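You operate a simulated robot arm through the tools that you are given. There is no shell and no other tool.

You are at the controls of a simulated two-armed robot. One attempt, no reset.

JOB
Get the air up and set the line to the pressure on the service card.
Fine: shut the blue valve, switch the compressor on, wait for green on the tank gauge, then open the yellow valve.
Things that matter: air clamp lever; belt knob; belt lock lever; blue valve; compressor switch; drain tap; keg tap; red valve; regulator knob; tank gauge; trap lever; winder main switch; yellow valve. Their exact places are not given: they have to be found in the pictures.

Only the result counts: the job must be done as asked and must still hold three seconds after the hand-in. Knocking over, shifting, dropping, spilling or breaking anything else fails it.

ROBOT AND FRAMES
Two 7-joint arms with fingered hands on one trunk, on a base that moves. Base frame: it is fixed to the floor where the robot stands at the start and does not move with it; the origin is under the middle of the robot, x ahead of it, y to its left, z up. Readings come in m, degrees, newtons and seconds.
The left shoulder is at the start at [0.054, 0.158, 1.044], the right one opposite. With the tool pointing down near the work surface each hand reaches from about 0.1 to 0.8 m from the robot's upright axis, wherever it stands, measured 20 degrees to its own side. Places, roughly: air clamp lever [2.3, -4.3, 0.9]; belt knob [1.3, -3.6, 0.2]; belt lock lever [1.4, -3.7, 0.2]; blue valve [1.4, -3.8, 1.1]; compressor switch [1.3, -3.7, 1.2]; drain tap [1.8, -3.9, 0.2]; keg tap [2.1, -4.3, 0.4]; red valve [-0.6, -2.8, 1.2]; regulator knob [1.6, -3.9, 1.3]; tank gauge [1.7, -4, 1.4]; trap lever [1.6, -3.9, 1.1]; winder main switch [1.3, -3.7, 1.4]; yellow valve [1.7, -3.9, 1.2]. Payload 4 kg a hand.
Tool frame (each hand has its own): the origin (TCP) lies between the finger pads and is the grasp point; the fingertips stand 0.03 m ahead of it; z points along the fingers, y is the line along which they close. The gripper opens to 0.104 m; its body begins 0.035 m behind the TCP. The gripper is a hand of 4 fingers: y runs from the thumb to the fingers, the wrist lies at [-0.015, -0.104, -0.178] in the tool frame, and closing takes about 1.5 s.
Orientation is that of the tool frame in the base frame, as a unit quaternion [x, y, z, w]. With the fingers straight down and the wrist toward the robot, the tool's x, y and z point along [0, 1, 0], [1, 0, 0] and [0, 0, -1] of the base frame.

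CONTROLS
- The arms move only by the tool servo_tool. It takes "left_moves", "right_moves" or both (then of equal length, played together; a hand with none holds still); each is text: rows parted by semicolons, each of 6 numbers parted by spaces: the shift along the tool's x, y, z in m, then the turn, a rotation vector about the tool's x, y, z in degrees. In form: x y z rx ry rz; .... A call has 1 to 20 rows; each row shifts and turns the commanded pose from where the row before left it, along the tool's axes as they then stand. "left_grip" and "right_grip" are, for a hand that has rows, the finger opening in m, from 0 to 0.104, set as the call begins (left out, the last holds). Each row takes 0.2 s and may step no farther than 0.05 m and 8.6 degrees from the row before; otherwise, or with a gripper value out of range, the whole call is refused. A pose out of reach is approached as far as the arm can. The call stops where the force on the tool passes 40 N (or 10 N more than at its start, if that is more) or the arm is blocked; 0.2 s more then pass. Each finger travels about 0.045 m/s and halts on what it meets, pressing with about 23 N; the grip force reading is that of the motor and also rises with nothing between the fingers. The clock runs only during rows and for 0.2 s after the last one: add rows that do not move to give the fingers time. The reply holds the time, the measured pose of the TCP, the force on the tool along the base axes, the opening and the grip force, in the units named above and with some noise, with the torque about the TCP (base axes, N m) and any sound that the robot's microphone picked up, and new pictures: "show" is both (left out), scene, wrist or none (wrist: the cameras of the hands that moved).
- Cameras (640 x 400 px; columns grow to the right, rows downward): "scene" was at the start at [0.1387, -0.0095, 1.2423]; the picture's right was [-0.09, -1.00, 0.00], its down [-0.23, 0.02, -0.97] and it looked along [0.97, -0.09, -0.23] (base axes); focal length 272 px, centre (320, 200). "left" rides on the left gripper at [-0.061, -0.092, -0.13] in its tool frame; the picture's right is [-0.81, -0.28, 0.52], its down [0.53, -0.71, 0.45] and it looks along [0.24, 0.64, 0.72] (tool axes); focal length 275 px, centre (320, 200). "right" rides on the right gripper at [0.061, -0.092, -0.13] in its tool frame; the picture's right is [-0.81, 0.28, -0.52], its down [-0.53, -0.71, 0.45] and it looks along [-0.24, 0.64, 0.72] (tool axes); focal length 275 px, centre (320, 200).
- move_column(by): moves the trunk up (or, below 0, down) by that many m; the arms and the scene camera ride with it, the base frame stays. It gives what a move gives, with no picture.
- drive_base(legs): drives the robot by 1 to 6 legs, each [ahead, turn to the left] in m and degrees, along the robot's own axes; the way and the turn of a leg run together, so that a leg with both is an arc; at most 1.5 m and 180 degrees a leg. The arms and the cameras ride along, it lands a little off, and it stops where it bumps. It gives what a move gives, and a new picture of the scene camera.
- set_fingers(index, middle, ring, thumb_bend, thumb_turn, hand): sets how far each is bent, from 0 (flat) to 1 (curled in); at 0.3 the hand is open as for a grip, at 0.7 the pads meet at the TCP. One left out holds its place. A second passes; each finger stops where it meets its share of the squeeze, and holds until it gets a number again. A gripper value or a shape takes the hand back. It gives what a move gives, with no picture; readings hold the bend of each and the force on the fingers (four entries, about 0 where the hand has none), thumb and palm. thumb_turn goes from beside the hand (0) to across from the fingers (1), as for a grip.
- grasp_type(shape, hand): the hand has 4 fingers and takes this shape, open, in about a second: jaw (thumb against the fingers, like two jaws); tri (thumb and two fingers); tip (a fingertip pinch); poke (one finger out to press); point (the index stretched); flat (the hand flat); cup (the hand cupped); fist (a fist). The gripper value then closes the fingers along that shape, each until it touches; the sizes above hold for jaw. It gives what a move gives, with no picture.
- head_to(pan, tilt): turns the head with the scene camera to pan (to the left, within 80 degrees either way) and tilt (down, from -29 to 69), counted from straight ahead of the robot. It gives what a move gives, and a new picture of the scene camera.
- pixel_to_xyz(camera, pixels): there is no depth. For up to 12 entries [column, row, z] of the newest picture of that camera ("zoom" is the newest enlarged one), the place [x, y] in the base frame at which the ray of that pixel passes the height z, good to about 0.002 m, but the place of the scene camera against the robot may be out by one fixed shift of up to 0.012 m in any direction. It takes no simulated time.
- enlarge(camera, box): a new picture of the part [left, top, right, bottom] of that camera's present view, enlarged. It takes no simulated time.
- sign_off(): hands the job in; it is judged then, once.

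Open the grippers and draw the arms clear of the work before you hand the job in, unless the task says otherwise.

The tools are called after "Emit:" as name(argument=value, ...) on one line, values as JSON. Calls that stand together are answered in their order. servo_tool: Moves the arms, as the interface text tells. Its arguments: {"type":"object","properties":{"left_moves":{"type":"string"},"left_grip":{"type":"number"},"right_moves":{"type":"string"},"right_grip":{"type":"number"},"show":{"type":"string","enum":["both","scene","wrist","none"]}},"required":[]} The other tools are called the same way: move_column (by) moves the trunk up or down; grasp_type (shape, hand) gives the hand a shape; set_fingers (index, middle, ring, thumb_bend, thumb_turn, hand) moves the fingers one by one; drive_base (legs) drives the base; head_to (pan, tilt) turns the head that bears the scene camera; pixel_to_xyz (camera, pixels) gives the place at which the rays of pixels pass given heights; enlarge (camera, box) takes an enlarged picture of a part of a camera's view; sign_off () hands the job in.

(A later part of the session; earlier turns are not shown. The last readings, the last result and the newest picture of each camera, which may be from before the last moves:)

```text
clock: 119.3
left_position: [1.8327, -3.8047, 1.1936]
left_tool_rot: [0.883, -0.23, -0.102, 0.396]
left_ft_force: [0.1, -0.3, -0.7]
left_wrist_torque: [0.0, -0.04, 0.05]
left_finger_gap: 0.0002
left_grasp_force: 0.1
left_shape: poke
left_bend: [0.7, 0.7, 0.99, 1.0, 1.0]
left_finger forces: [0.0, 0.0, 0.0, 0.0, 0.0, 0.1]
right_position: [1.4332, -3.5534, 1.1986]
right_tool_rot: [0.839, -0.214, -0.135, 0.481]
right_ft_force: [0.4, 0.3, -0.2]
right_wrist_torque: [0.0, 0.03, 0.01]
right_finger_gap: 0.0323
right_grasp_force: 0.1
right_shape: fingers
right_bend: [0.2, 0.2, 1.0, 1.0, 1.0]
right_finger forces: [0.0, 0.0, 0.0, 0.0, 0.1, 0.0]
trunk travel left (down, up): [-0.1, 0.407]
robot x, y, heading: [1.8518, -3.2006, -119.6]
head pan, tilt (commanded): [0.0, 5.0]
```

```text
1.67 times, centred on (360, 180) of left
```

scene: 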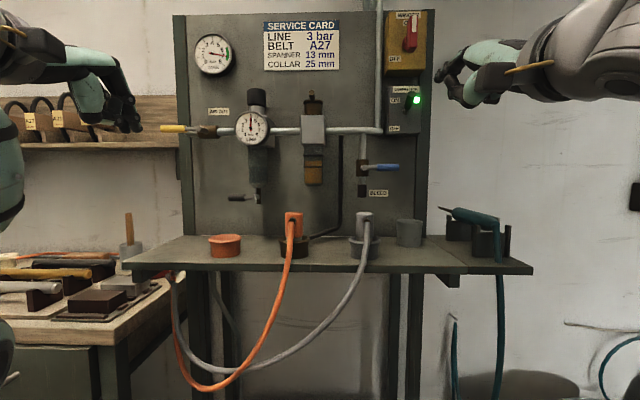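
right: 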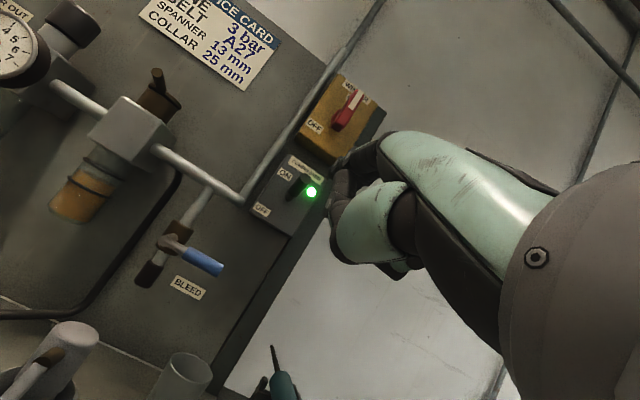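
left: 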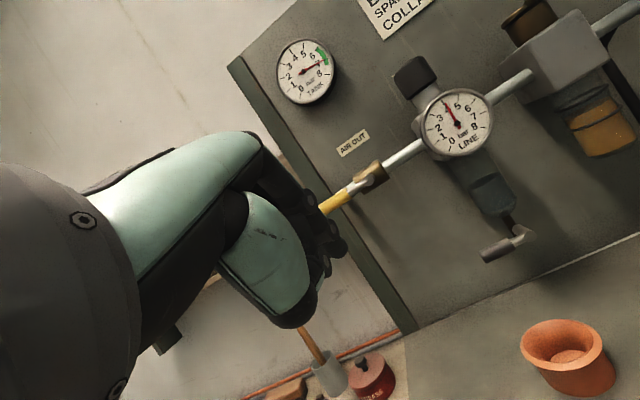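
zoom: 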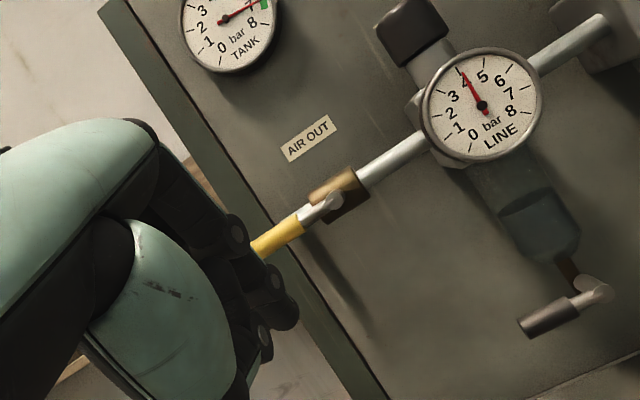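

The yellow handle is fully in line (scene zoom (205, 216)), line reads 4.0 bar, tank about 7. I now need the regulator down to 3 bar; I'll grip its knob from above, so I draw the left hand back and raise the trunk 0.23 m.

Emit:
servo_tool(left_moves="0 -0.0266 -0.03 0 0 0; 0 0 0 0 0 0", show="none")

Emit:
move_column(by=0.23)

Emit:
head_to(pan=0, tilt=20)

Emit:
enlarge(camera="scene", box=[170, 40, 330, 200])

```text
clock: 120.0
left_position: [1.8533, -3.767, 1.1931]
left_tool_rot: [0.883, -0.231, -0.103, 0.396]
left_ft_force: [-0.3, -0.5, 0.4]
left_wrist_torque: [0.02, 0.02, -0.03]
left_finger_gap: 0.0001
left_grasp_force: 0.1
left_shape: poke
left_bend: [0.7, 0.7, 0.99, 1.0, 1.0]
left_finger forces: [0.0, 0.0, 0.0, 0.0, 0.1, 0.0]
right_position: [1.4335, -3.5545, 1.1985]
right_tool_rot: [0.84, -0.213, -0.134, 0.481]
right_ft_force: [0.6, 0.1, 0.1]
right_wrist_torque: [0.01, -0.03, 0.04]
right_finger_gap: 0.0322
right_grasp_force: 0.1
right_shape: fingers
right_bend: [0.2, 0.2, 1.0, 1.0, 1.0]
right_finger forces: [0.0, 0.1, 0.1, 0.0, 0.0, 0.1]
trunk travel left (down, up): [-0.1, 0.407]
robot x, y, heading: [1.8504, -3.2004, -119.6]
head pan, tilt (commanded): [0.0, 5.0]
```

```text
clock: 122.4
left_position: [1.8533, -3.768, 1.4246]
left_tool_rot: [0.882, -0.231, -0.102, 0.397]
left_ft_force: [0.2, 1.0, -0.4]
left_wrist_torque: [0.0, -0.01, 0.0]
left_finger_gap: 0.0001
left_grasp_force: 0.1
left_shape: poke
left_bend: [0.7, 0.7, 0.99, 1.0, 1.0]
left_finger forces: [0.0, 0.0, 0.0, 0.0, 0.0, 0.0]
right_position: [1.433, -3.5534, 1.4279]
right_tool_rot: [0.84, -0.213, -0.135, 0.481]
right_ft_force: [0.8, -0.4, 0.0]
right_wrist_torque: [-0.01, 0.0, 0.0]
right_finger_gap: 0.0321
right_grasp_force: 0.1
right_shape: fingers
right_bend: [0.2, 0.2, 1.0, 1.0, 1.0]
right_finger forces: [0.0, 0.0, 0.0, 0.0, 0.0, 0.0]
trunk travel left (down, up): [-0.33, 0.177]
robot x, y, heading: [1.8534, -3.2, -119.4]
head pan, tilt (commanded): [0.0, 5.0]
```

```text
clock: 123.1
left_position: [1.8528, -3.7688, 1.4243]
left_tool_rot: [0.882, -0.23, -0.102, 0.397]
left_ft_force: [-0.6, -1.0, 0.1]
left_wrist_torque: [0.04, 0.0, 0.01]
left_finger_gap: 0.0001
left_grasp_force: 0.0
left_shape: poke
left_bend: [0.7, 0.7, 0.99, 1.0, 1.0]
left_finger forces: [0.0, 0.0, 0.1, 0.0, 0.1, 0.0]
right_position: [1.4344, -3.5541, 1.4294]
right_tool_rot: [0.84, -0.214, -0.135, 0.481]
right_ft_force: [-0.2, -0.4, 0.2]
right_wrist_torque: [0.0, 0.0, -0.02]
right_finger_gap: 0.0323
right_grasp_force: 0.1
right_shape: fingers
right_bend: [0.2, 0.2, 1.0, 1.0, 1.0]
right_finger forces: [0.0, 0.1, 0.1, 0.0, 0.0, 0.0]
trunk travel left (down, up): [-0.33, 0.177]
robot x, y, heading: [1.8532, -3.1991, -119.4]
head pan, tilt (commanded): [0.0, 20.0]
```

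scene: 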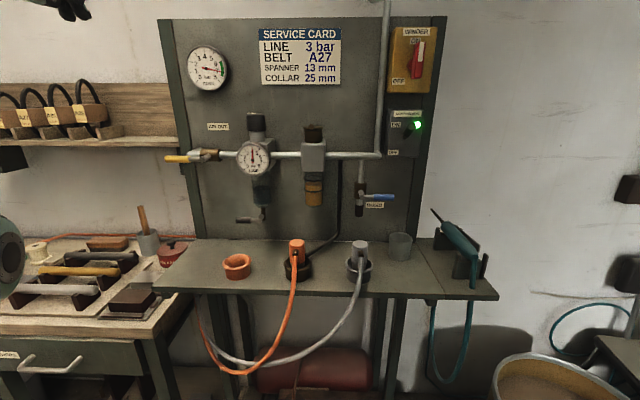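

```text
2.50 times, centred on (250, 120) of scene
```

zoom: 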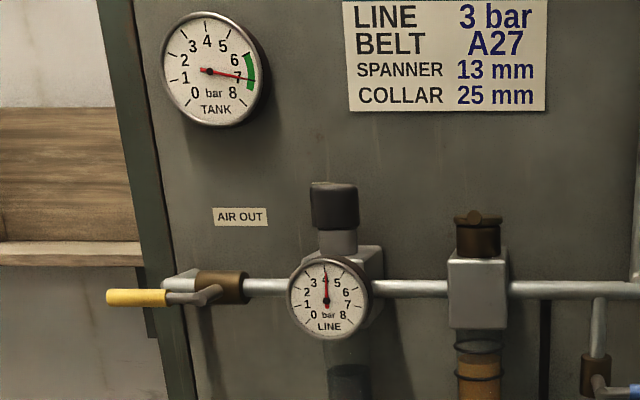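

Line holds 4.0 bar and the tank sits at about 7.1 in the green. I check the knob's place from this view: top face centre at scene (255.6, 115.2), lower front edge (256, 130.8).

Emit:
pixel_to_xyz(camera="scene", pixels=[[255.6, 115.2, 1.273], [255.6, 115.2, 1.25], [256, 130.8, 1.24], [256, 130.8, 1.22], [205.2, 155.5, 1.19], [205.2, 155.5, 1.1]])

Emit:
enlarge(camera="scene", box=[220, 90, 290, 150])

```text
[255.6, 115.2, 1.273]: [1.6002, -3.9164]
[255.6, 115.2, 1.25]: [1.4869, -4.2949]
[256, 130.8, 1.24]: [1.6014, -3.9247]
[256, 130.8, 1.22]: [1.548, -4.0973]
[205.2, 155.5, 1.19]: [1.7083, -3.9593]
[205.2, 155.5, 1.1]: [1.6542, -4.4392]
```

```text
6.67 times, centred on (255, 120) of scene
```

zoom: 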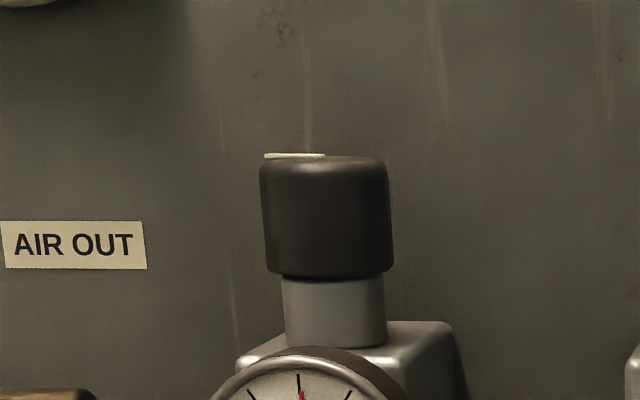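

A cream mark on the knob top (zoom (295, 155)) will show its rotation. I shape the left hand to jaw, point the fingers straight down, and yaw it so the fingers point forward-right.

Emit:
grasp_type(shape="jaw", hand="left")

Emit:
servo_tool(left_moves="0 0 0 8 0 0; 0 0 0 8 0 0; 0 0 0 8 0 0; 0 0 0 8 0 0; 0 0 0 8 0 0; 0 0 0 6.5 0 0; 0 0 0 0 0 8.3; 0 0 0 0 0 8.3; 0 0 0 0 0 8.3; 0 0 0 0 0 8.3; 0 0 0 0 0 8.3; 0 0 0 0 0 8.3; 0 0 0 0 0 0", left_grip=0.08, show="both")

```text
clock: 124.0
left_position: [1.8536, -3.7675, 1.4239]
left_tool_rot: [0.882, -0.231, -0.102, 0.397]
left_ft_force: [0.2, -0.3, 0.3]
left_wrist_torque: [0.0, 0.02, 0.0]
left_finger_gap: 0.104
left_grasp_force: 0.0
left_shape: jaw
left_bend: [0.3, 0.3, 0.3, 0.3, 0.98]
left_finger forces: [0.0, 0.1, 0.1, 0.0, 0.0, 0.1]
right_position: [1.4339, -3.5542, 1.4285]
right_tool_rot: [0.84, -0.213, -0.135, 0.481]
right_ft_force: [-0.2, -0.7, 0.5]
right_wrist_torque: [0.0, 0.02, -0.01]
right_finger_gap: 0.0323
right_grasp_force: 0.2
right_shape: fingers
right_bend: [0.2, 0.2, 1.0, 1.0, 1.0]
right_finger forces: [0.0, 0.0, 0.0, 0.0, 0.1, 0.0]
trunk travel left (down, up): [-0.33, 0.177]
robot x, y, heading: [1.8522, -3.1991, -119.5]
head pan, tilt (commanded): [0.0, 20.0]
```

```text
clock: 126.8
left_position: [1.8536, -3.7686, 1.4245]
left_tool_rot: [0.771, -0.637, 0.005, 0.016]
left_ft_force: [-0.1, -0.5, -1.1]
left_wrist_torque: [-0.02, 0.01, 0.02]
left_finger_gap: 0.0803
left_grasp_force: 0.1
left_shape: jaw
left_bend: [0.27, 0.35, 0.32, 0.52, 0.99]
left_finger forces: [0.1, 0.1, 0.0, 0.0, 0.0, 0.1]
right_position: [1.4339, -3.5539, 1.4299]
right_tool_rot: [0.84, -0.213, -0.135, 0.481]
right_ft_force: [0.1, -0.7, -0.1]
right_wrist_torque: [0.01, 0.02, 0.04]
right_finger_gap: 0.0321
right_grasp_force: 0.0
right_shape: fingers
right_bend: [0.2, 0.2, 1.0, 1.0, 1.0]
right_finger forces: [0.0, 0.0, 0.0, 0.0, 0.0, 0.1]
trunk travel left (down, up): [-0.33, 0.177]
robot x, y, heading: [1.8504, -3.198, -119.4]
head pan, tilt (commanded): [0.0, 20.0]
```

scene: 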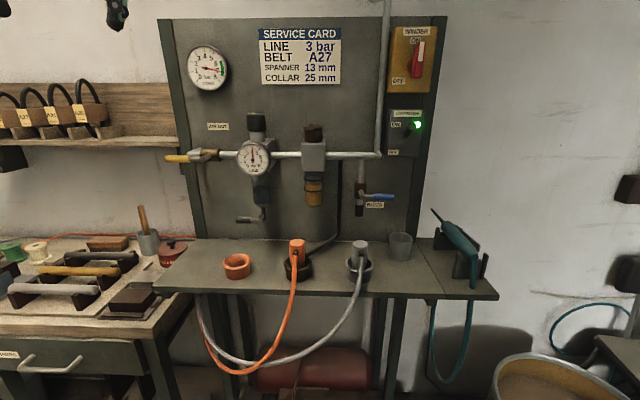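
left: 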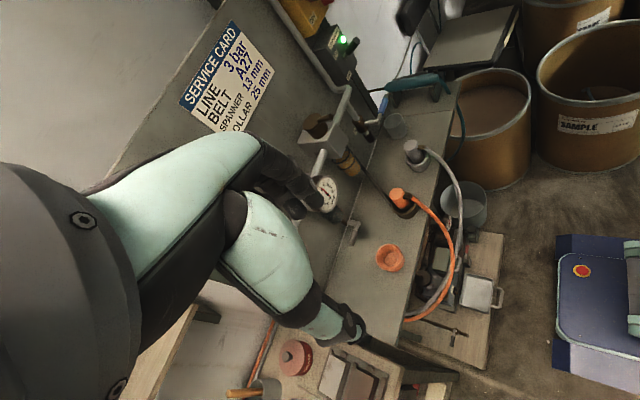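

The left hand points straight down (z = [-0.01, -0.03, -1.0]). I reduce the yaw to ~30°, narrow the opening to 0.066, and move over the regulator knob at a safe height (fingertips ~8 cm above its top).

Emit:
servo_tool(left_moves="0 0 0 0 0 -6.5; 0 0 0 0 0 -6.5; 0 0 0 0 0 -6.5; -0.0007 0.041 0.0035 0 0 0; -0.0007 0.041 0.0035 0 0 0; -0.0007 0.041 0.0035 0 0 0; -0.0007 0.041 0.0035 0 0 0; -0.0007 0.041 0.0035 0 0 0; -0.0007 0.035 0.0035 0 0 0; 0 0 0 0 0 0", left_grip=0.066, show="both")

Emit:
enlarge(camera="left", box=[230, 120, 430, 340])

Emit:
enlarge(camera="scene", box=[170, 20, 330, 180])

```text
clock: 129.0
left_position: [1.6808, -3.8499, 1.3734]
left_tool_rot: [0.867, -0.498, 0.004, 0.021]
left_ft_force: [0.1, 0.1, 0.4]
left_wrist_torque: [0.03, 0.02, -0.02]
left_finger_gap: 0.0663
left_grasp_force: 0.1
left_shape: jaw
left_bend: [0.28, 0.39, 0.36, 0.63, 1.0]
left_finger forces: [0.1, 0.0, 0.0, 0.0, 0.0, 0.0]
left hand out of reach, approached as far as the arm can: row 7, 8, 9
right_position: [1.4349, -3.5544, 1.4304]
right_tool_rot: [0.839, -0.212, -0.135, 0.482]
right_ft_force: [1.1, 0.3, 0.5]
right_wrist_torque: [0.01, 0.0, -0.03]
right_finger_gap: 0.0323
right_grasp_force: 0.0
right_shape: fingers
right_bend: [0.2, 0.2, 1.0, 1.0, 1.0]
right_finger forces: [0.0, 0.1, 0.0, 0.1, 0.1, 0.0]
trunk travel left (down, up): [-0.33, 0.177]
robot x, y, heading: [1.848, -3.2018, -119.4]
head pan, tilt (commanded): [0.0, 20.0]
```

scene: 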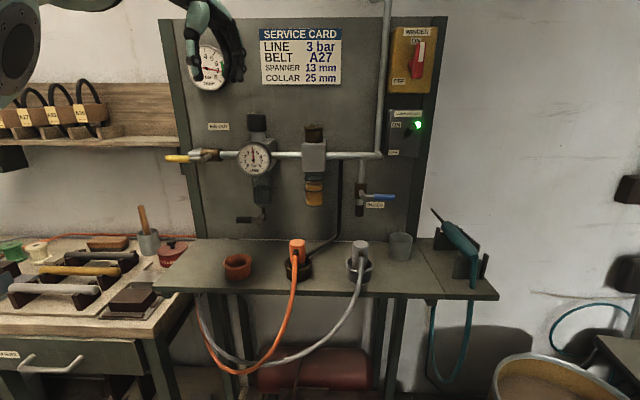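
left: 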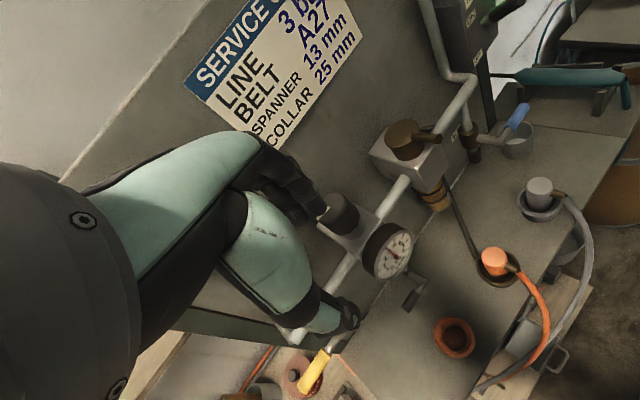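

```text
1.82 times, centred on (330, 230) of left
```

zoom: 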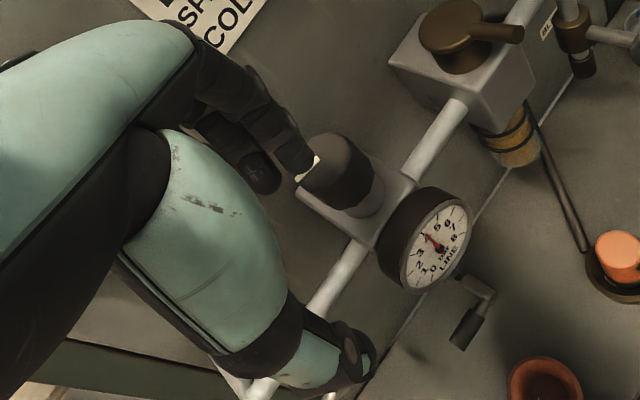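

```text
2.50 times, centred on (250, 100) of scene
```

zoom: 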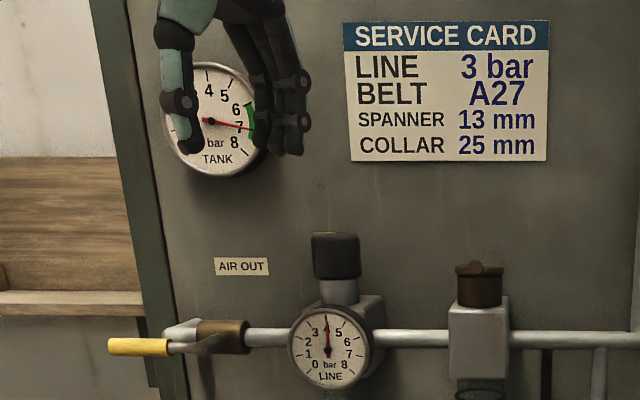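

The arm runs out of reach 9 cm short of the knob (hand too high relative to the shoulder). The wrist view puts the knob axis near [1.606, -3.90]. I raise the trunk 0.15 m so the arm can reach further forward and down.

Emit:
move_column(by=0.15)

Emit:
servo_tool(left_moves="0 0 0.04 0 0 0; 0 0 0.04 0 0 0; 0 0 0.04 0 0 0; 0.004 0.033 0 0 0 0; 0.004 0.033 0 0 0 0; 0.003 0.025 0 0 0 0; 0 0 0 0 0 0", show="both")

Emit:
enlarge(camera="left", box=[230, 120, 430, 340])

```text
clock: 130.8
left_position: [1.6783, -3.8506, 1.5275]
left_tool_rot: [0.866, -0.499, 0.005, 0.022]
left_ft_force: [0.0, 0.3, 0.1]
left_wrist_torque: [0.0, -0.01, 0.01]
left_finger_gap: 0.0658
left_grasp_force: 0.0
left_shape: jaw
left_bend: [0.28, 0.39, 0.36, 0.63, 1.0]
left_finger forces: [0.0, 0.0, 0.1, 0.0, 0.0, 0.1]
right_position: [1.4337, -3.5545, 1.58]
right_tool_rot: [0.84, -0.213, -0.136, 0.481]
right_ft_force: [0.5, -0.2, -0.1]
right_wrist_torque: [0.02, -0.01, -0.01]
right_finger_gap: 0.0322
right_grasp_force: 0.0
right_shape: fingers
right_bend: [0.2, 0.2, 1.0, 1.0, 1.0]
right_finger forces: [0.0, 0.0, 0.0, 0.0, 0.0, 0.0]
trunk travel left (down, up): [-0.48, 0.027]
robot x, y, heading: [1.8493, -3.2006, -119.6]
head pan, tilt (commanded): [0.0, 20.0]
```

```text
clock: 132.4
left_position: [1.6254, -3.906, 1.4057]
left_tool_rot: [0.867, -0.497, 0.001, 0.02]
left_ft_force: [15.7, 12.9, 1.8]
left_wrist_torque: [-0.41, 0.42, 0.42]
left_finger_gap: 0.0655
left_grasp_force: 0.0
left_shape: jaw
left_bend: [0.28, 0.41, 0.43, 0.63, 1.0]
left_finger forces: [0.0, 4.5, 15.7, 0.0, 0.0, 0.0]
left hand out of reach, approached as far as the arm can: row 1, 2, 3, 4, 5, 6
right_position: [1.439, -3.5489, 1.5827]
right_tool_rot: [0.838, -0.213, -0.137, 0.483]
right_ft_force: [0.0, 0.3, 1.0]
right_wrist_torque: [-0.02, 0.0, 0.02]
right_finger_gap: 0.0322
right_grasp_force: 0.0
right_shape: fingers
right_bend: [0.2, 0.2, 1.0, 1.0, 1.0]
right_finger forces: [0.0, 0.0, 0.0, 0.0, 0.0, 0.1]
trunk travel left (down, up): [-0.48, 0.027]
robot x, y, heading: [1.8508, -3.2002, -119.3]
head pan, tilt (commanded): [0.0, 20.0]
```

scene: 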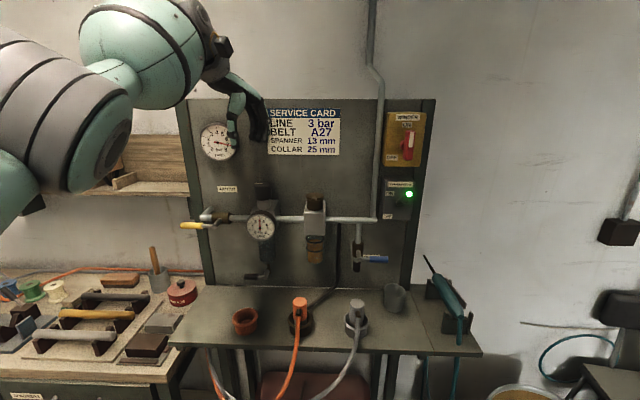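
left: 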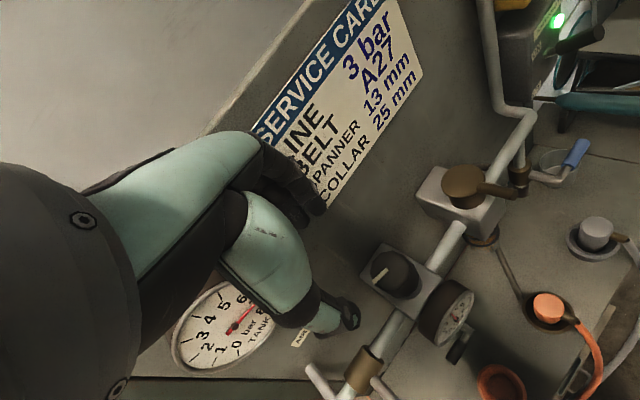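

```text
1.82 times, centred on (330, 230) of left
```

zoom: 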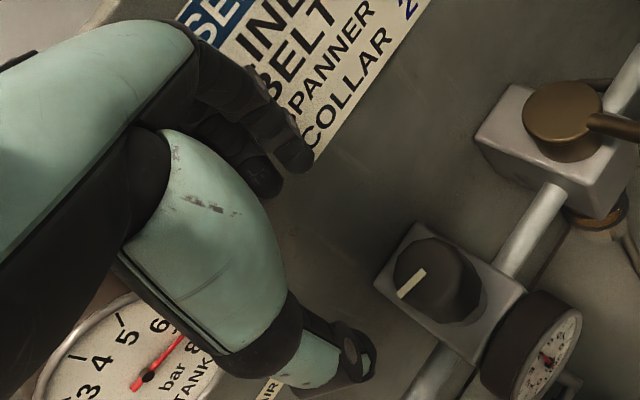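

The ring finger touches the panel (15 N) – the panel face is nearer (v≈-2.635) than estimated, leaving only ~2.7 cm behind the knob. I back off and turn the hand so it pinches the knob from its two sides, with the fingers pointing 45° forward-down.

Emit:
servo_tool(left_moves="-0.0165 -0.0289 -0.007 0 0 0; -0.0165 -0.0289 -0.007 0 0 0; -0.0165 -0.0289 -0.007 0 0 0; 0 0 0 0 0 8.4; 0 0 0 0 0 8.4; 0 0 0 0 0 8.4; 0 0 0 0 0 8.4; 0 0 0 0 0 8.4; 0 0 0 0 0 8.4; 0 0 0 0 0 8.4; 0 0 0 0 7.5 0; 0 0 0 0 7.5 0; 0 0 0 0 7.5 0; 0 0 0 0 7.5 0; 0 0 0 0 7.5 0; 0 0 0 0 7.5 0; 0 0 0 0 0 0", show="both")

```text
clock: 136.0
left_position: [1.6291, -3.9265, 1.4916]
left_tool_rot: [-0.457, 0.788, -0.214, -0.352]
left_ft_force: [0.0, -0.3, -0.1]
left_wrist_torque: [0.0, 0.01, 0.02]
left_finger_gap: 0.0663
left_grasp_force: 0.2
left_shape: jaw
left_bend: [0.28, 0.39, 0.36, 0.63, 1.0]
left_finger forces: [0.1, 0.1, 0.1, 0.0, 0.0, 0.1]
left hand out of reach, approached as far as the arm can: row 1, 2, 3, 4, 5, 6, 7, 8, 9, 10, 11, 12, 13, 14, 15, 16
right_position: [1.4338, -3.553, 1.5803]
right_tool_rot: [0.839, -0.214, -0.135, 0.481]
right_ft_force: [-0.4, -0.2, 0.7]
right_wrist_torque: [-0.01, 0.01, 0.01]
right_finger_gap: 0.0324
right_grasp_force: 0.1
right_shape: fingers
right_bend: [0.2, 0.2, 1.0, 1.0, 1.0]
right_finger forces: [0.0, 0.0, 0.0, 0.0, 0.0, 0.0]
trunk travel left (down, up): [-0.48, 0.027]
robot x, y, heading: [1.8481, -3.2014, -119.5]
head pan, tilt (commanded): [0.0, 20.0]
```

scene: 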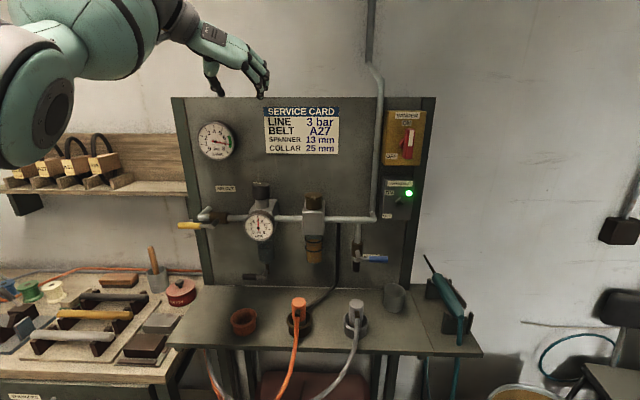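
left: 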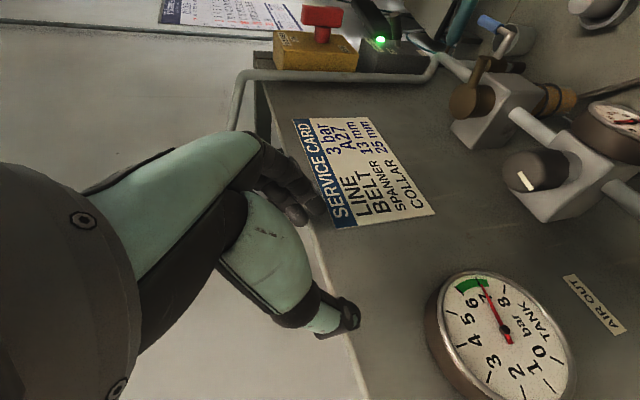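

All rows were flagged as at the arm's limit, though the orientation came out as wanted (z = [-0.36, -0.66, -0.66], y to the right). I now back the hand away from the panel 10 cm and see whether it follows.

Emit:
servo_tool(left_moves="-0.0165 0 -0.0188 0 0 0; -0.0165 0 -0.0188 0 0 0; -0.0165 0 -0.0188 0 0 0; -0.0165 0 -0.0188 0 0 0; 0 0 0 0 0 0", show="scene")

```text
clock: 137.2
left_position: [1.6502, -3.8994, 1.539]
left_tool_rot: [-0.459, 0.789, -0.213, -0.349]
left_ft_force: [-0.6, 0.1, -0.8]
left_wrist_torque: [-0.03, -0.05, -0.01]
left_finger_gap: 0.0662
left_grasp_force: 0.1
left_shape: jaw
left_bend: [0.28, 0.39, 0.36, 0.63, 1.0]
left_finger forces: [0.0, 0.0, 0.0, 0.0, 0.1, 0.1]
left hand out of reach, approached as far as the arm can: row 1, 2, 3, 4
right_position: [1.4335, -3.5554, 1.5799]
right_tool_rot: [0.84, -0.214, -0.135, 0.481]
right_ft_force: [0.5, -0.2, 0.2]
right_wrist_torque: [0.01, -0.01, 0.01]
right_finger_gap: 0.0324
right_grasp_force: 0.0
right_shape: fingers
right_bend: [0.2, 0.2, 1.0, 1.0, 1.0]
right_finger forces: [0.1, 0.0, 0.0, 0.1, 0.1, 0.0]
trunk travel left (down, up): [-0.48, 0.027]
robot x, y, heading: [1.8504, -3.202, -119.4]
head pan, tilt (commanded): [0.0, 20.0]
```

scene: 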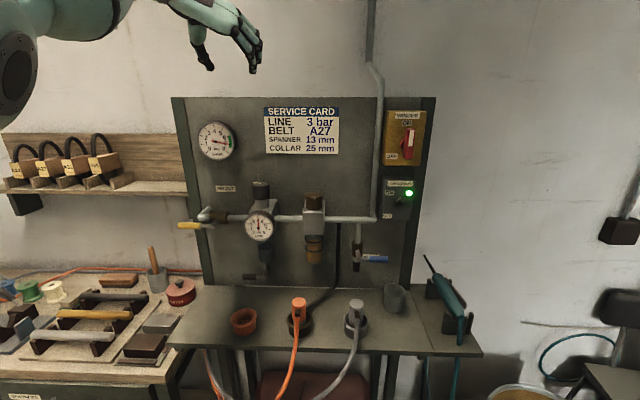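

The arm cannot hold that rolled pose. The straight-down pose did reach the knob's distance, so I reverse to fingers-down with yaw ~40° and will use the "tri" shape (ring finger curled) to stay clear of the panel.

Emit:
servo_tool(left_moves="0 0 0 0 -7.5 0; 0 0 0 0 -7.5 0; 0 0 0 0 -7.5 0; 0 0 0 0 -7.5 0; 0 0 0 0 -7.5 0; 0 0 0 0 -7.5 0; 0 0 0 0 0 -8.4; 0 0 0 0 0 -8.4; 0 0 0 0 0 -8.4; 0 0 0 0 0 -8.4; 0 0 0 0 0 -8.4; 0 0 0 0 0 -8.4; 0 0 0 0 0 0", show="both")

```text
clock: 140.0
left_position: [1.6814, -3.88, 1.5008]
left_tool_rot: [0.822, -0.566, 0.015, 0.059]
left_ft_force: [0.1, 0.4, 0.9]
left_wrist_torque: [0.02, -0.01, 0.0]
left_finger_gap: 0.0662
left_grasp_force: 0.1
left_shape: jaw
left_bend: [0.28, 0.39, 0.36, 0.63, 1.0]
left_finger forces: [0.0, 0.1, 0.1, 0.0, 0.0, 0.1]
left hand out of reach, approached as far as the arm can: row 1, 2, 3, 4, 5, 6, 7, 8, 9, 10, 11, 12
right_position: [1.4328, -3.5547, 1.5793]
right_tool_rot: [0.839, -0.213, -0.135, 0.482]
right_ft_force: [-0.4, -0.2, -0.3]
right_wrist_torque: [-0.01, 0.01, 0.0]
right_finger_gap: 0.0321
right_grasp_force: 0.0
right_shape: fingers
right_bend: [0.2, 0.2, 1.0, 1.0, 1.0]
right_finger forces: [0.0, 0.1, 0.0, 0.1, 0.1, 0.0]
trunk travel left (down, up): [-0.48, 0.027]
robot x, y, heading: [1.8504, -3.201, -119.4]
head pan, tilt (commanded): [0.0, 20.0]
```

scene: 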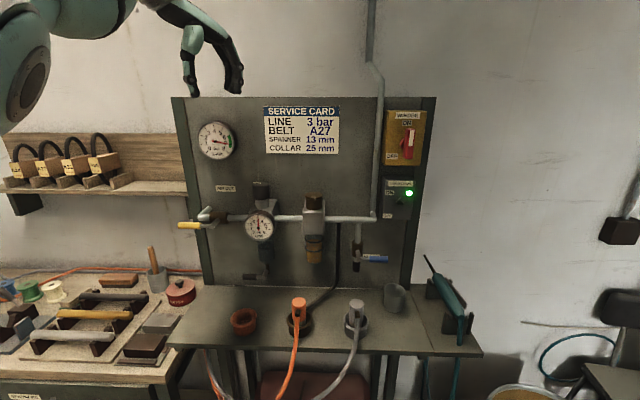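
left: 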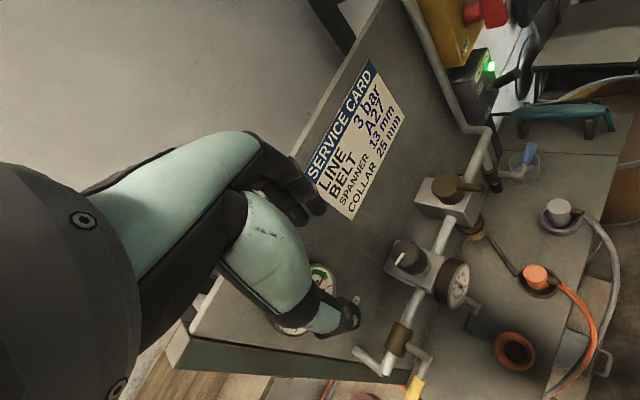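

The hand sits at the edge of reach (wrist ~0.66 m from the shoulder). I lower it and draw it back so the arm gets slack again.

Emit:
servo_tool(left_moves="-0.0097 -0.0115 0.03 0 0 0; -0.0097 -0.0115 0.03 0 0 0; -0.0097 -0.0115 0.03 0 0 0; -0.0097 -0.0115 0.03 0 0 0; 0 0 0 0 0 0", show="wrist")

```text
clock: 141.2
left_position: [1.662, -3.9211, 1.4339]
left_tool_rot: [0.821, -0.568, 0.015, 0.062]
left_ft_force: [0.6, -0.7, 1.3]
left_wrist_torque: [-0.01, 0.0, 0.0]
left_finger_gap: 0.0664
left_grasp_force: 0.0
left_shape: jaw
left_bend: [0.28, 0.39, 0.36, 0.63, 1.0]
left_finger forces: [0.0, 0.0, 0.1, 0.0, 0.0, 0.0]
left hand out of reach, approached as far as the arm can: row 1, 2, 3, 4
right_position: [1.4337, -3.5549, 1.5805]
right_tool_rot: [0.84, -0.213, -0.135, 0.481]
right_ft_force: [0.7, 0.1, 0.2]
right_wrist_torque: [-0.01, 0.02, -0.04]
right_finger_gap: 0.0322
right_grasp_force: 0.1
right_shape: fingers
right_bend: [0.2, 0.2, 1.0, 1.0, 1.0]
right_finger forces: [0.0, 0.0, 0.0, 0.0, 0.1, 0.0]
trunk travel left (down, up): [-0.48, 0.027]
robot x, y, heading: [1.8443, -3.2014, -119.6]
head pan, tilt (commanded): [0.0, 20.0]
```

left: 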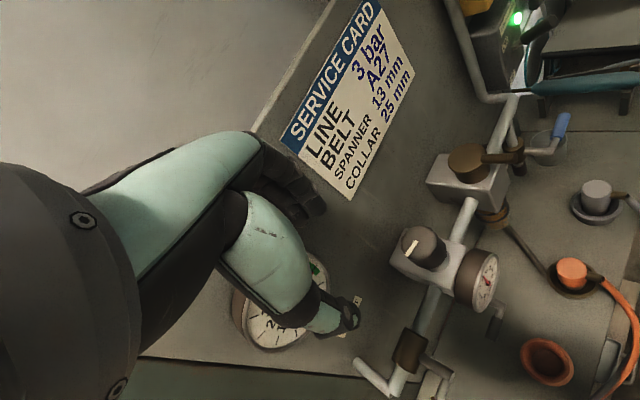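

The arm is locked straight (the wrist stays on a 0.664 m sphere around the shoulder). I try to break the straight elbow by moving right, up and back together.

Emit:
servo_tool(left_moves="-0.042 -0.0037 -0.02 0 0 0; -0.042 -0.0037 -0.02 0 0 0; -0.042 -0.0037 -0.02 0 0 0; 0 0 0 0 0 0", show="scene")

```text
clock: 142.2
left_position: [1.61, -3.8313, 1.509]
left_tool_rot: [0.822, -0.566, 0.013, 0.059]
left_ft_force: [0.8, -0.2, -0.4]
left_wrist_torque: [-0.01, 0.01, 0.04]
left_finger_gap: 0.0661
left_grasp_force: 0.0
left_shape: jaw
left_bend: [0.28, 0.39, 0.36, 0.63, 1.0]
left_finger forces: [0.0, 0.1, 0.0, 0.0, 0.1, 0.0]
left hand out of reach, approached as far as the arm can: row 1, 2, 3
right_position: [1.4335, -3.5549, 1.5802]
right_tool_rot: [0.839, -0.213, -0.135, 0.481]
right_ft_force: [0.4, 0.0, -0.4]
right_wrist_torque: [-0.01, -0.02, -0.01]
right_finger_gap: 0.0322
right_grasp_force: 0.0
right_shape: fingers
right_bend: [0.2, 0.2, 1.0, 1.0, 1.0]
right_finger forces: [0.0, 0.0, 0.1, 0.0, 0.0, 0.0]
trunk travel left (down, up): [-0.48, 0.027]
robot x, y, heading: [1.8474, -3.1986, -119.3]
head pan, tilt (commanded): [0.0, 20.0]
```

scene: 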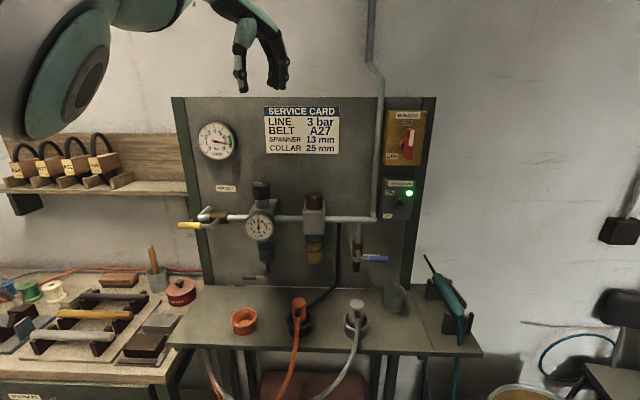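

It followed mostly (radius now 0.657), so the elbow is starting to bend. I keep drawing back.

Emit:
servo_tool(left_moves="-0.0257 -0.0306 0 0 0 0; -0.0257 -0.0306 0 0 0 0; -0.0257 -0.0306 0 0 0 0; 0 0 0 0 0 0", show="none")

```text
clock: 143.2
left_position: [1.6237, -3.7855, 1.5596]
left_tool_rot: [0.824, -0.564, 0.013, 0.055]
left_ft_force: [-0.4, 0.3, -0.6]
left_wrist_torque: [-0.02, 0.02, -0.02]
left_finger_gap: 0.066
left_grasp_force: 0.1
left_shape: jaw
left_bend: [0.28, 0.39, 0.36, 0.63, 1.0]
left_finger forces: [0.0, 0.0, 0.0, 0.0, 0.0, 0.0]
left hand out of reach, approached as far as the arm can: row 1, 2, 3
right_position: [1.4339, -3.5544, 1.5802]
right_tool_rot: [0.84, -0.213, -0.134, 0.481]
right_ft_force: [-0.8, -0.2, -0.8]
right_wrist_torque: [0.0, 0.04, 0.0]
right_finger_gap: 0.0322
right_grasp_force: 0.1
right_shape: fingers
right_bend: [0.2, 0.2, 1.0, 1.0, 1.0]
right_finger forces: [0.1, 0.1, 0.1, 0.1, 0.0, 0.1]
trunk travel left (down, up): [-0.48, 0.027]
robot x, y, heading: [1.8501, -3.2002, -119.6]
head pan, tilt (commanded): [0.0, 20.0]
```

Still on the reach sphere. I go back toward the place where the arm was free earlier (left and back).

Emit:
servo_tool(left_moves="0.0107 -0.0417 0 0 0 0; 0.0107 -0.0417 0 0 0 0; 0.0107 -0.0417 0 0 0 0; 0.0107 -0.0417 0 0 0 0; 0.0107 -0.0417 0 0 0 0; 0 0 0 0 0 0", show="scene")

```text
clock: 144.6
left_position: [1.8111, -3.8166, 1.6096]
left_tool_rot: [0.826, -0.561, 0.011, 0.053]
left_ft_force: [-0.6, 0.8, 0.5]
left_wrist_torque: [-0.02, -0.04, -0.02]
left_finger_gap: 0.0658
left_grasp_force: 0.1
left_shape: jaw
left_bend: [0.28, 0.39, 0.36, 0.63, 1.0]
left_finger forces: [0.0, 0.0, 0.0, 0.1, 0.0, 0.2]
left hand out of reach, approached as far as the arm can: row 1, 2, 3, 4, 5
right_position: [1.4316, -3.5544, 1.5806]
right_tool_rot: [0.84, -0.213, -0.134, 0.482]
right_ft_force: [-0.3, 0.1, 1.0]
right_wrist_torque: [0.03, -0.05, 0.05]
right_finger_gap: 0.0323
right_grasp_force: 0.1
right_shape: fingers
right_bend: [0.2, 0.2, 1.0, 1.0, 1.0]
right_finger forces: [0.0, 0.0, 0.0, 0.0, 0.1, 0.0]
trunk travel left (down, up): [-0.48, 0.027]
robot x, y, heading: [1.8454, -3.201, -119.4]
head pan, tilt (commanded): [0.0, 20.0]
```

scene: 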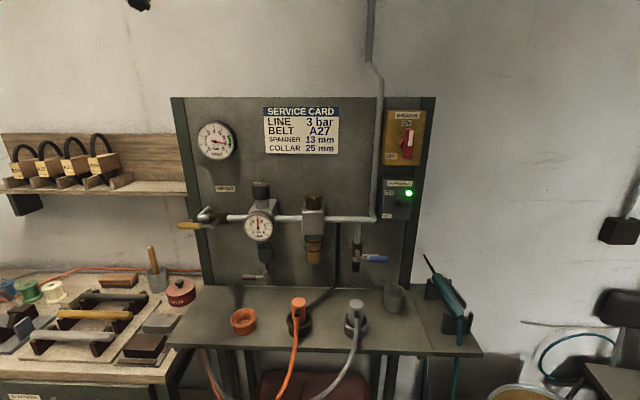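

The stuck direction is more likely a wrist-flexion limit (fingers straight down with the wrist high above the shoulder). I pitch the hand up ~40° to relax it, then draw back and down.

Emit:
servo_tool(left_moves="0 0 0 -8 0 0; 0 0 0 -8 0 0; 0 0 0 -8 0 0; 0 0 0 -8 0 0; 0 0 0 -8 0 0; 0 -0.035 -0.02 0 0 0; 0 -0.035 0 0 0 0; 0 -0.035 0 0 0 0; 0 0 0 0 0 0", show="scene")

```text
clock: 146.6
left_position: [1.8957, -3.9037, 1.6709]
left_tool_rot: [0.76, -0.529, -0.182, 0.331]
left_ft_force: [-1.2, 0.3, -0.4]
left_wrist_torque: [0.01, 0.01, -0.01]
left_finger_gap: 0.0663
left_grasp_force: 0.0
left_shape: jaw
left_bend: [0.28, 0.39, 0.36, 0.63, 1.0]
left_finger forces: [0.0, 0.0, 0.1, 0.0, 0.0, 0.0]
left hand out of reach, approached as far as the arm can: row 1, 2, 3, 4, 5, 6, 7, 8
right_position: [1.433, -3.5535, 1.5816]
right_tool_rot: [0.84, -0.214, -0.135, 0.481]
right_ft_force: [0.6, -0.1, -0.5]
right_wrist_torque: [-0.03, -0.03, -0.01]
right_finger_gap: 0.0323
right_grasp_force: 0.0
right_shape: fingers
right_bend: [0.2, 0.2, 1.0, 1.0, 1.0]
right_finger forces: [0.1, 0.1, 0.0, 0.0, 0.1, 0.0]
trunk travel left (down, up): [-0.48, 0.027]
robot x, y, heading: [1.8503, -3.2011, -119.8]
head pan, tilt (commanded): [0.0, 20.0]
```

scene: 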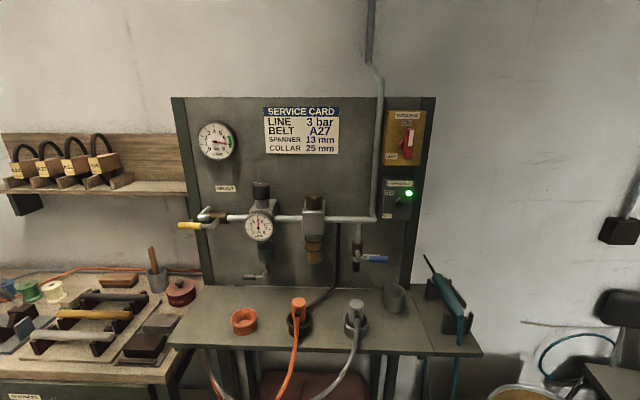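

The arm is now fully straight (wrist 0.684 m from the shoulder). Earlier a move to the right bent the elbow, so I sweep the hand to the right.

Emit:
servo_tool(left_moves="-0.0352 0.0218 0.0176 0 0 0; -0.0352 0.0218 0.0176 0 0 0; -0.0352 0.0218 0.0176 0 0 0; -0.0352 0.0218 0.0176 0 0 0; -0.0352 0.0218 0.0176 0 0 0; 0 0 0 0 0 0", show="scene")

```text
clock: 148.0
left_position: [1.6911, -3.8349, 1.7175]
left_tool_rot: [0.757, -0.53, -0.182, 0.335]
left_ft_force: [0.4, -0.8, -0.7]
left_wrist_torque: [0.02, -0.02, 0.0]
left_finger_gap: 0.0662
left_grasp_force: 0.0
left_shape: jaw
left_bend: [0.28, 0.39, 0.36, 0.63, 1.0]
left_finger forces: [0.1, 0.0, 0.0, 0.0, 0.1, 0.0]
left hand out of reach, approached as far as the arm can: row 1, 2, 3, 4, 5
right_position: [1.436, -3.5548, 1.5809]
right_tool_rot: [0.84, -0.212, -0.134, 0.481]
right_ft_force: [0.5, 0.9, -0.3]
right_wrist_torque: [-0.02, 0.0, -0.01]
right_finger_gap: 0.0324
right_grasp_force: 0.0
right_shape: fingers
right_bend: [0.2, 0.2, 1.0, 1.0, 1.0]
right_finger forces: [0.0, 0.0, 0.0, 0.0, 0.0, 0.1]
trunk travel left (down, up): [-0.48, 0.027]
robot x, y, heading: [1.8488, -3.2012, -119.6]
head pan, tilt (commanded): [0.0, 20.0]
```

scene: 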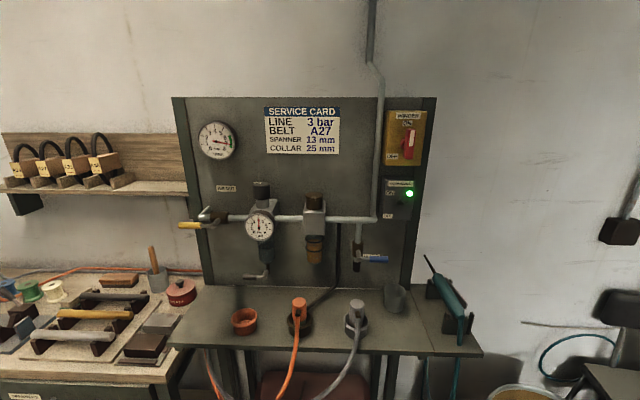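

The wrist radius dropped to 0.664, so the elbow bends. I now lower the hand.

Emit:
servo_tool(left_moves="-0.0033 -0.0313 0.0322 0 0 0; -0.0033 -0.0313 0.0322 0 0 0; -0.0033 -0.0313 0.0322 0 0 0; -0.0033 -0.0313 0.0322 0 0 0; -0.0033 -0.0313 0.0322 0 0 0; 0 0 0 0 0 0", show="scene")

```text
clock: 149.4
left_position: [1.6492, -3.9392, 1.5951]
left_tool_rot: [0.754, -0.533, -0.179, 0.341]
left_ft_force: [-0.5, -0.1, -0.4]
left_wrist_torque: [-0.02, -0.02, 0.04]
left_finger_gap: 0.0661
left_grasp_force: 0.0
left_shape: jaw
left_bend: [0.28, 0.39, 0.36, 0.63, 1.0]
left_finger forces: [0.0, 0.0, 0.1, 0.0, 0.0, 0.1]
left hand out of reach, approached as far as the arm can: row 1, 2, 3, 4, 5
right_position: [1.4344, -3.5534, 1.5806]
right_tool_rot: [0.84, -0.212, -0.134, 0.482]
right_ft_force: [-0.6, 0.1, -0.9]
right_wrist_torque: [0.03, -0.02, -0.02]
right_finger_gap: 0.0321
right_grasp_force: 0.1
right_shape: fingers
right_bend: [0.2, 0.2, 1.0, 1.0, 1.0]
right_finger forces: [0.1, 0.1, 0.0, 0.0, 0.0, 0.0]
trunk travel left (down, up): [-0.48, 0.027]
robot x, y, heading: [1.8516, -3.1977, -119.3]
head pan, tilt (commanded): [0.0, 20.0]
```

scene: 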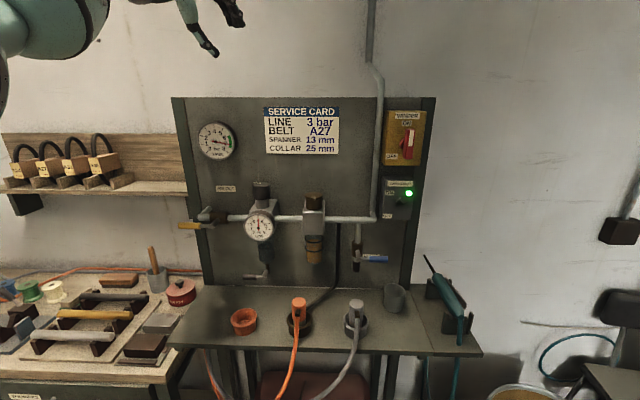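

The hand slides along the same sphere. The wrist is probably at a sideways limit from the 40° yaw, so I rotate the hand back to point straight ahead (about the vertical) and pitch it up toward a neutral wrist.

Emit:
servo_tool(left_moves="0 0 0 0.8 5.99 -5.99; 0 0 0 0.8 5.99 -5.99; 0 0 0 0.8 5.99 -5.99; 0 0 0 0.8 5.99 -5.99; 0 0 0 0.8 5.99 -5.99; 0 0 0 -8 0 0; 0 0 0 -8 0 0; 0 0 0 -8 0 0; 0 0 0 -8 0 0; 0 0 0 0 0 0", show="scene")

```text
clock: 151.6
left_position: [1.6015, -4.0222, 1.6423]
left_tool_rot: [0.764, -0.202, -0.104, 0.604]
left_ft_force: [0.3, 0.0, 0.3]
left_wrist_torque: [-0.01, -0.01, 0.0]
left_finger_gap: 0.0664
left_grasp_force: 0.1
left_shape: jaw
left_bend: [0.28, 0.39, 0.36, 0.63, 1.0]
left_finger forces: [0.1, 0.1, 0.0, 0.0, 0.0, 0.1]
left hand out of reach, approached as far as the arm can: row 1, 2, 3, 4, 6, 7, 8, 9
right_position: [1.4341, -3.5558, 1.5799]
right_tool_rot: [0.84, -0.213, -0.135, 0.481]
right_ft_force: [0.4, -0.3, 0.9]
right_wrist_torque: [0.01, -0.02, 0.01]
right_finger_gap: 0.0323
right_grasp_force: 0.0
right_shape: fingers
right_bend: [0.2, 0.2, 1.0, 1.0, 1.0]
right_finger forces: [0.0, 0.0, 0.0, 0.1, 0.1, 0.0]
trunk travel left (down, up): [-0.48, 0.027]
robot x, y, heading: [1.8484, -3.2009, -119.5]
head pan, tilt (commanded): [0.0, 20.0]
```

scene: 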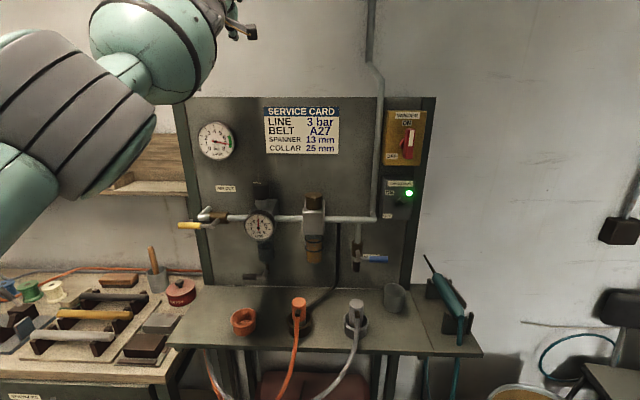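

Row 5 was reached, so the straight-ahead yaw helps; now the hand is above the panel top at v≈-2.70. I pull it straight back toward the robot.

Emit:
servo_tool(left_moves="0 -0.01 -0.0385 0 0 0; 0 -0.01 -0.0385 0 0 0; 0 -0.01 -0.0385 0 0 0; 0 -0.01 -0.0385 0 0 0; 0 0 0 0 0 0", show="scene")

```text
clock: 152.8
left_position: [1.6052, -3.9689, 1.7157]
left_tool_rot: [0.763, -0.201, -0.104, 0.605]
left_ft_force: [0.5, -0.3, -0.4]
left_wrist_torque: [0.01, 0.0, 0.01]
left_finger_gap: 0.0663
left_grasp_force: 0.0
left_shape: jaw
left_bend: [0.28, 0.39, 0.36, 0.63, 1.0]
left_finger forces: [0.1, 0.0, 0.0, 0.1, 0.0, 0.1]
left hand out of reach, approached as far as the arm can: row 1, 2, 3, 4
right_position: [1.4345, -3.5545, 1.5799]
right_tool_rot: [0.84, -0.213, -0.135, 0.481]
right_ft_force: [0.1, 0.5, 0.0]
right_wrist_torque: [-0.01, -0.02, -0.02]
right_finger_gap: 0.0324
right_grasp_force: 0.1
right_shape: fingers
right_bend: [0.2, 0.2, 1.0, 1.0, 1.0]
right_finger forces: [0.0, 0.1, 0.0, 0.0, 0.0, 0.1]
trunk travel left (down, up): [-0.48, 0.027]
robot x, y, heading: [1.8528, -3.1997, -119.6]
head pan, tilt (commanded): [0.0, 20.0]
```

scene: 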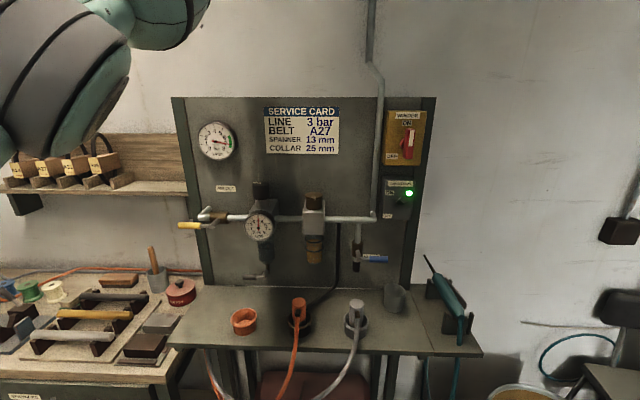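

Still no inward motion at this pitch. The 44° pitch with zero yaw had solved cleanly, so I return to it and test a backward-downward move from there.

Emit:
servo_tool(left_moves="0 0 0 8 0 0; 0 0 0 8 0 0; 0 0 0 8 0 0; 0 0 0 8 0 0; 0 -0.03 -0.02 0 0 0; 0 -0.03 -0.02 0 0 0; 0 -0.03 -0.02 0 0 0; 0 0 0 0 0 0", show="scene")

```text
clock: 154.6
left_position: [1.6366, -3.9021, 1.6841]
left_tool_rot: [0.898, -0.224, -0.043, 0.375]
left_ft_force: [0.0, -0.3, 0.9]
left_wrist_torque: [-0.01, 0.01, 0.01]
left_finger_gap: 0.0663
left_grasp_force: 0.1
left_shape: jaw
left_bend: [0.28, 0.39, 0.36, 0.63, 1.0]
left_finger forces: [0.0, 0.0, 0.1, 0.0, 0.1, 0.1]
left hand out of reach, approached as far as the arm can: row 1, 2, 3, 4, 5, 6, 7
right_position: [1.4347, -3.5531, 1.5818]
right_tool_rot: [0.839, -0.214, -0.136, 0.482]
right_ft_force: [-0.1, 0.6, -0.4]
right_wrist_torque: [-0.04, 0.0, 0.0]
right_finger_gap: 0.0322
right_grasp_force: 0.1
right_shape: fingers
right_bend: [0.2, 0.2, 1.0, 1.0, 1.0]
right_finger forces: [0.1, 0.0, 0.0, 0.0, 0.0, 0.0]
trunk travel left (down, up): [-0.48, 0.027]
robot x, y, heading: [1.8517, -3.2011, -119.5]
head pan, tilt (commanded): [0.0, 20.0]
```

scene: 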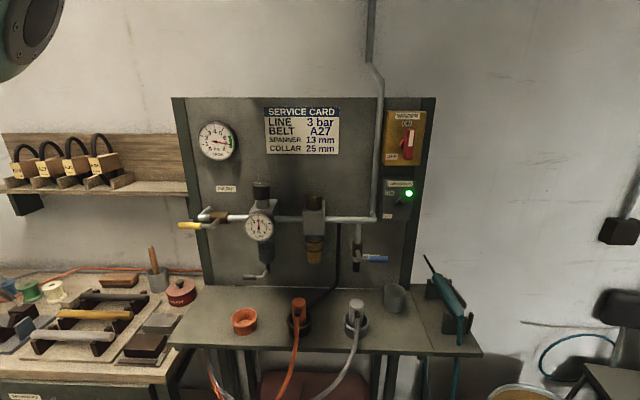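

The wrist radius stays ~0.655: the elbow sits at its straight stop. From the earlier pictures the elbow hangs low, so flexing lifts the hand; I retract along the fingers (back and up) and then pull inward.

Emit:
servo_tool(left_moves="0 0 -0.049 0 0 0; 0 0 -0.049 0 0 0; 0 0 -0.049 0 0 0; 0 -0.045 -0.015 0 0 0; 0 -0.045 -0.015 0 0 0; 0 -0.045 0 0 0 0; 0 -0.045 0 0 0 0; 0 0 0 0 0 0", show="scene")

```text
clock: 156.4
left_position: [1.6982, -3.7416, 1.7983]
left_tool_rot: [0.904, -0.217, -0.043, 0.367]
left_ft_force: [0.4, 0.3, -0.5]
left_wrist_torque: [-0.02, 0.02, 0.02]
left_finger_gap: 0.0665
left_grasp_force: 0.0
left_shape: jaw
left_bend: [0.28, 0.39, 0.36, 0.63, 1.0]
left_finger forces: [0.0, 0.0, 0.0, 0.0, 0.1, 0.0]
left hand out of reach, approached as far as the arm can: row 2, 3, 4, 5, 6, 7
right_position: [1.4347, -3.5535, 1.5806]
right_tool_rot: [0.84, -0.213, -0.134, 0.481]
right_ft_force: [-0.7, 0.1, 0.1]
right_wrist_torque: [0.02, 0.01, -0.02]
right_finger_gap: 0.0321
right_grasp_force: 0.2
right_shape: fingers
right_bend: [0.2, 0.2, 1.0, 1.0, 1.0]
right_finger forces: [0.0, 0.0, 0.0, 0.0, 0.0, 0.1]
trunk travel left (down, up): [-0.48, 0.027]
robot x, y, heading: [1.8538, -3.2033, -119.7]
head pan, tilt (commanded): [0.0, 20.0]
```

scene: 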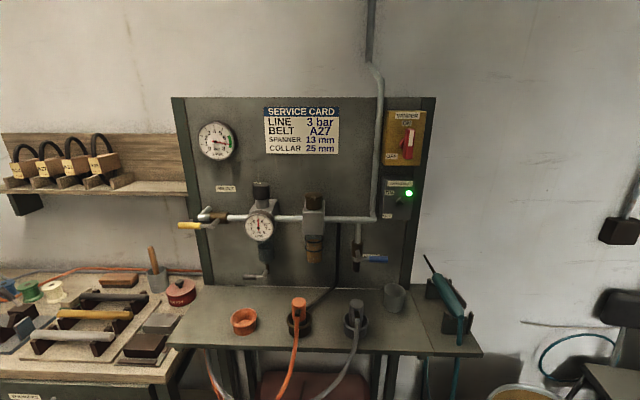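

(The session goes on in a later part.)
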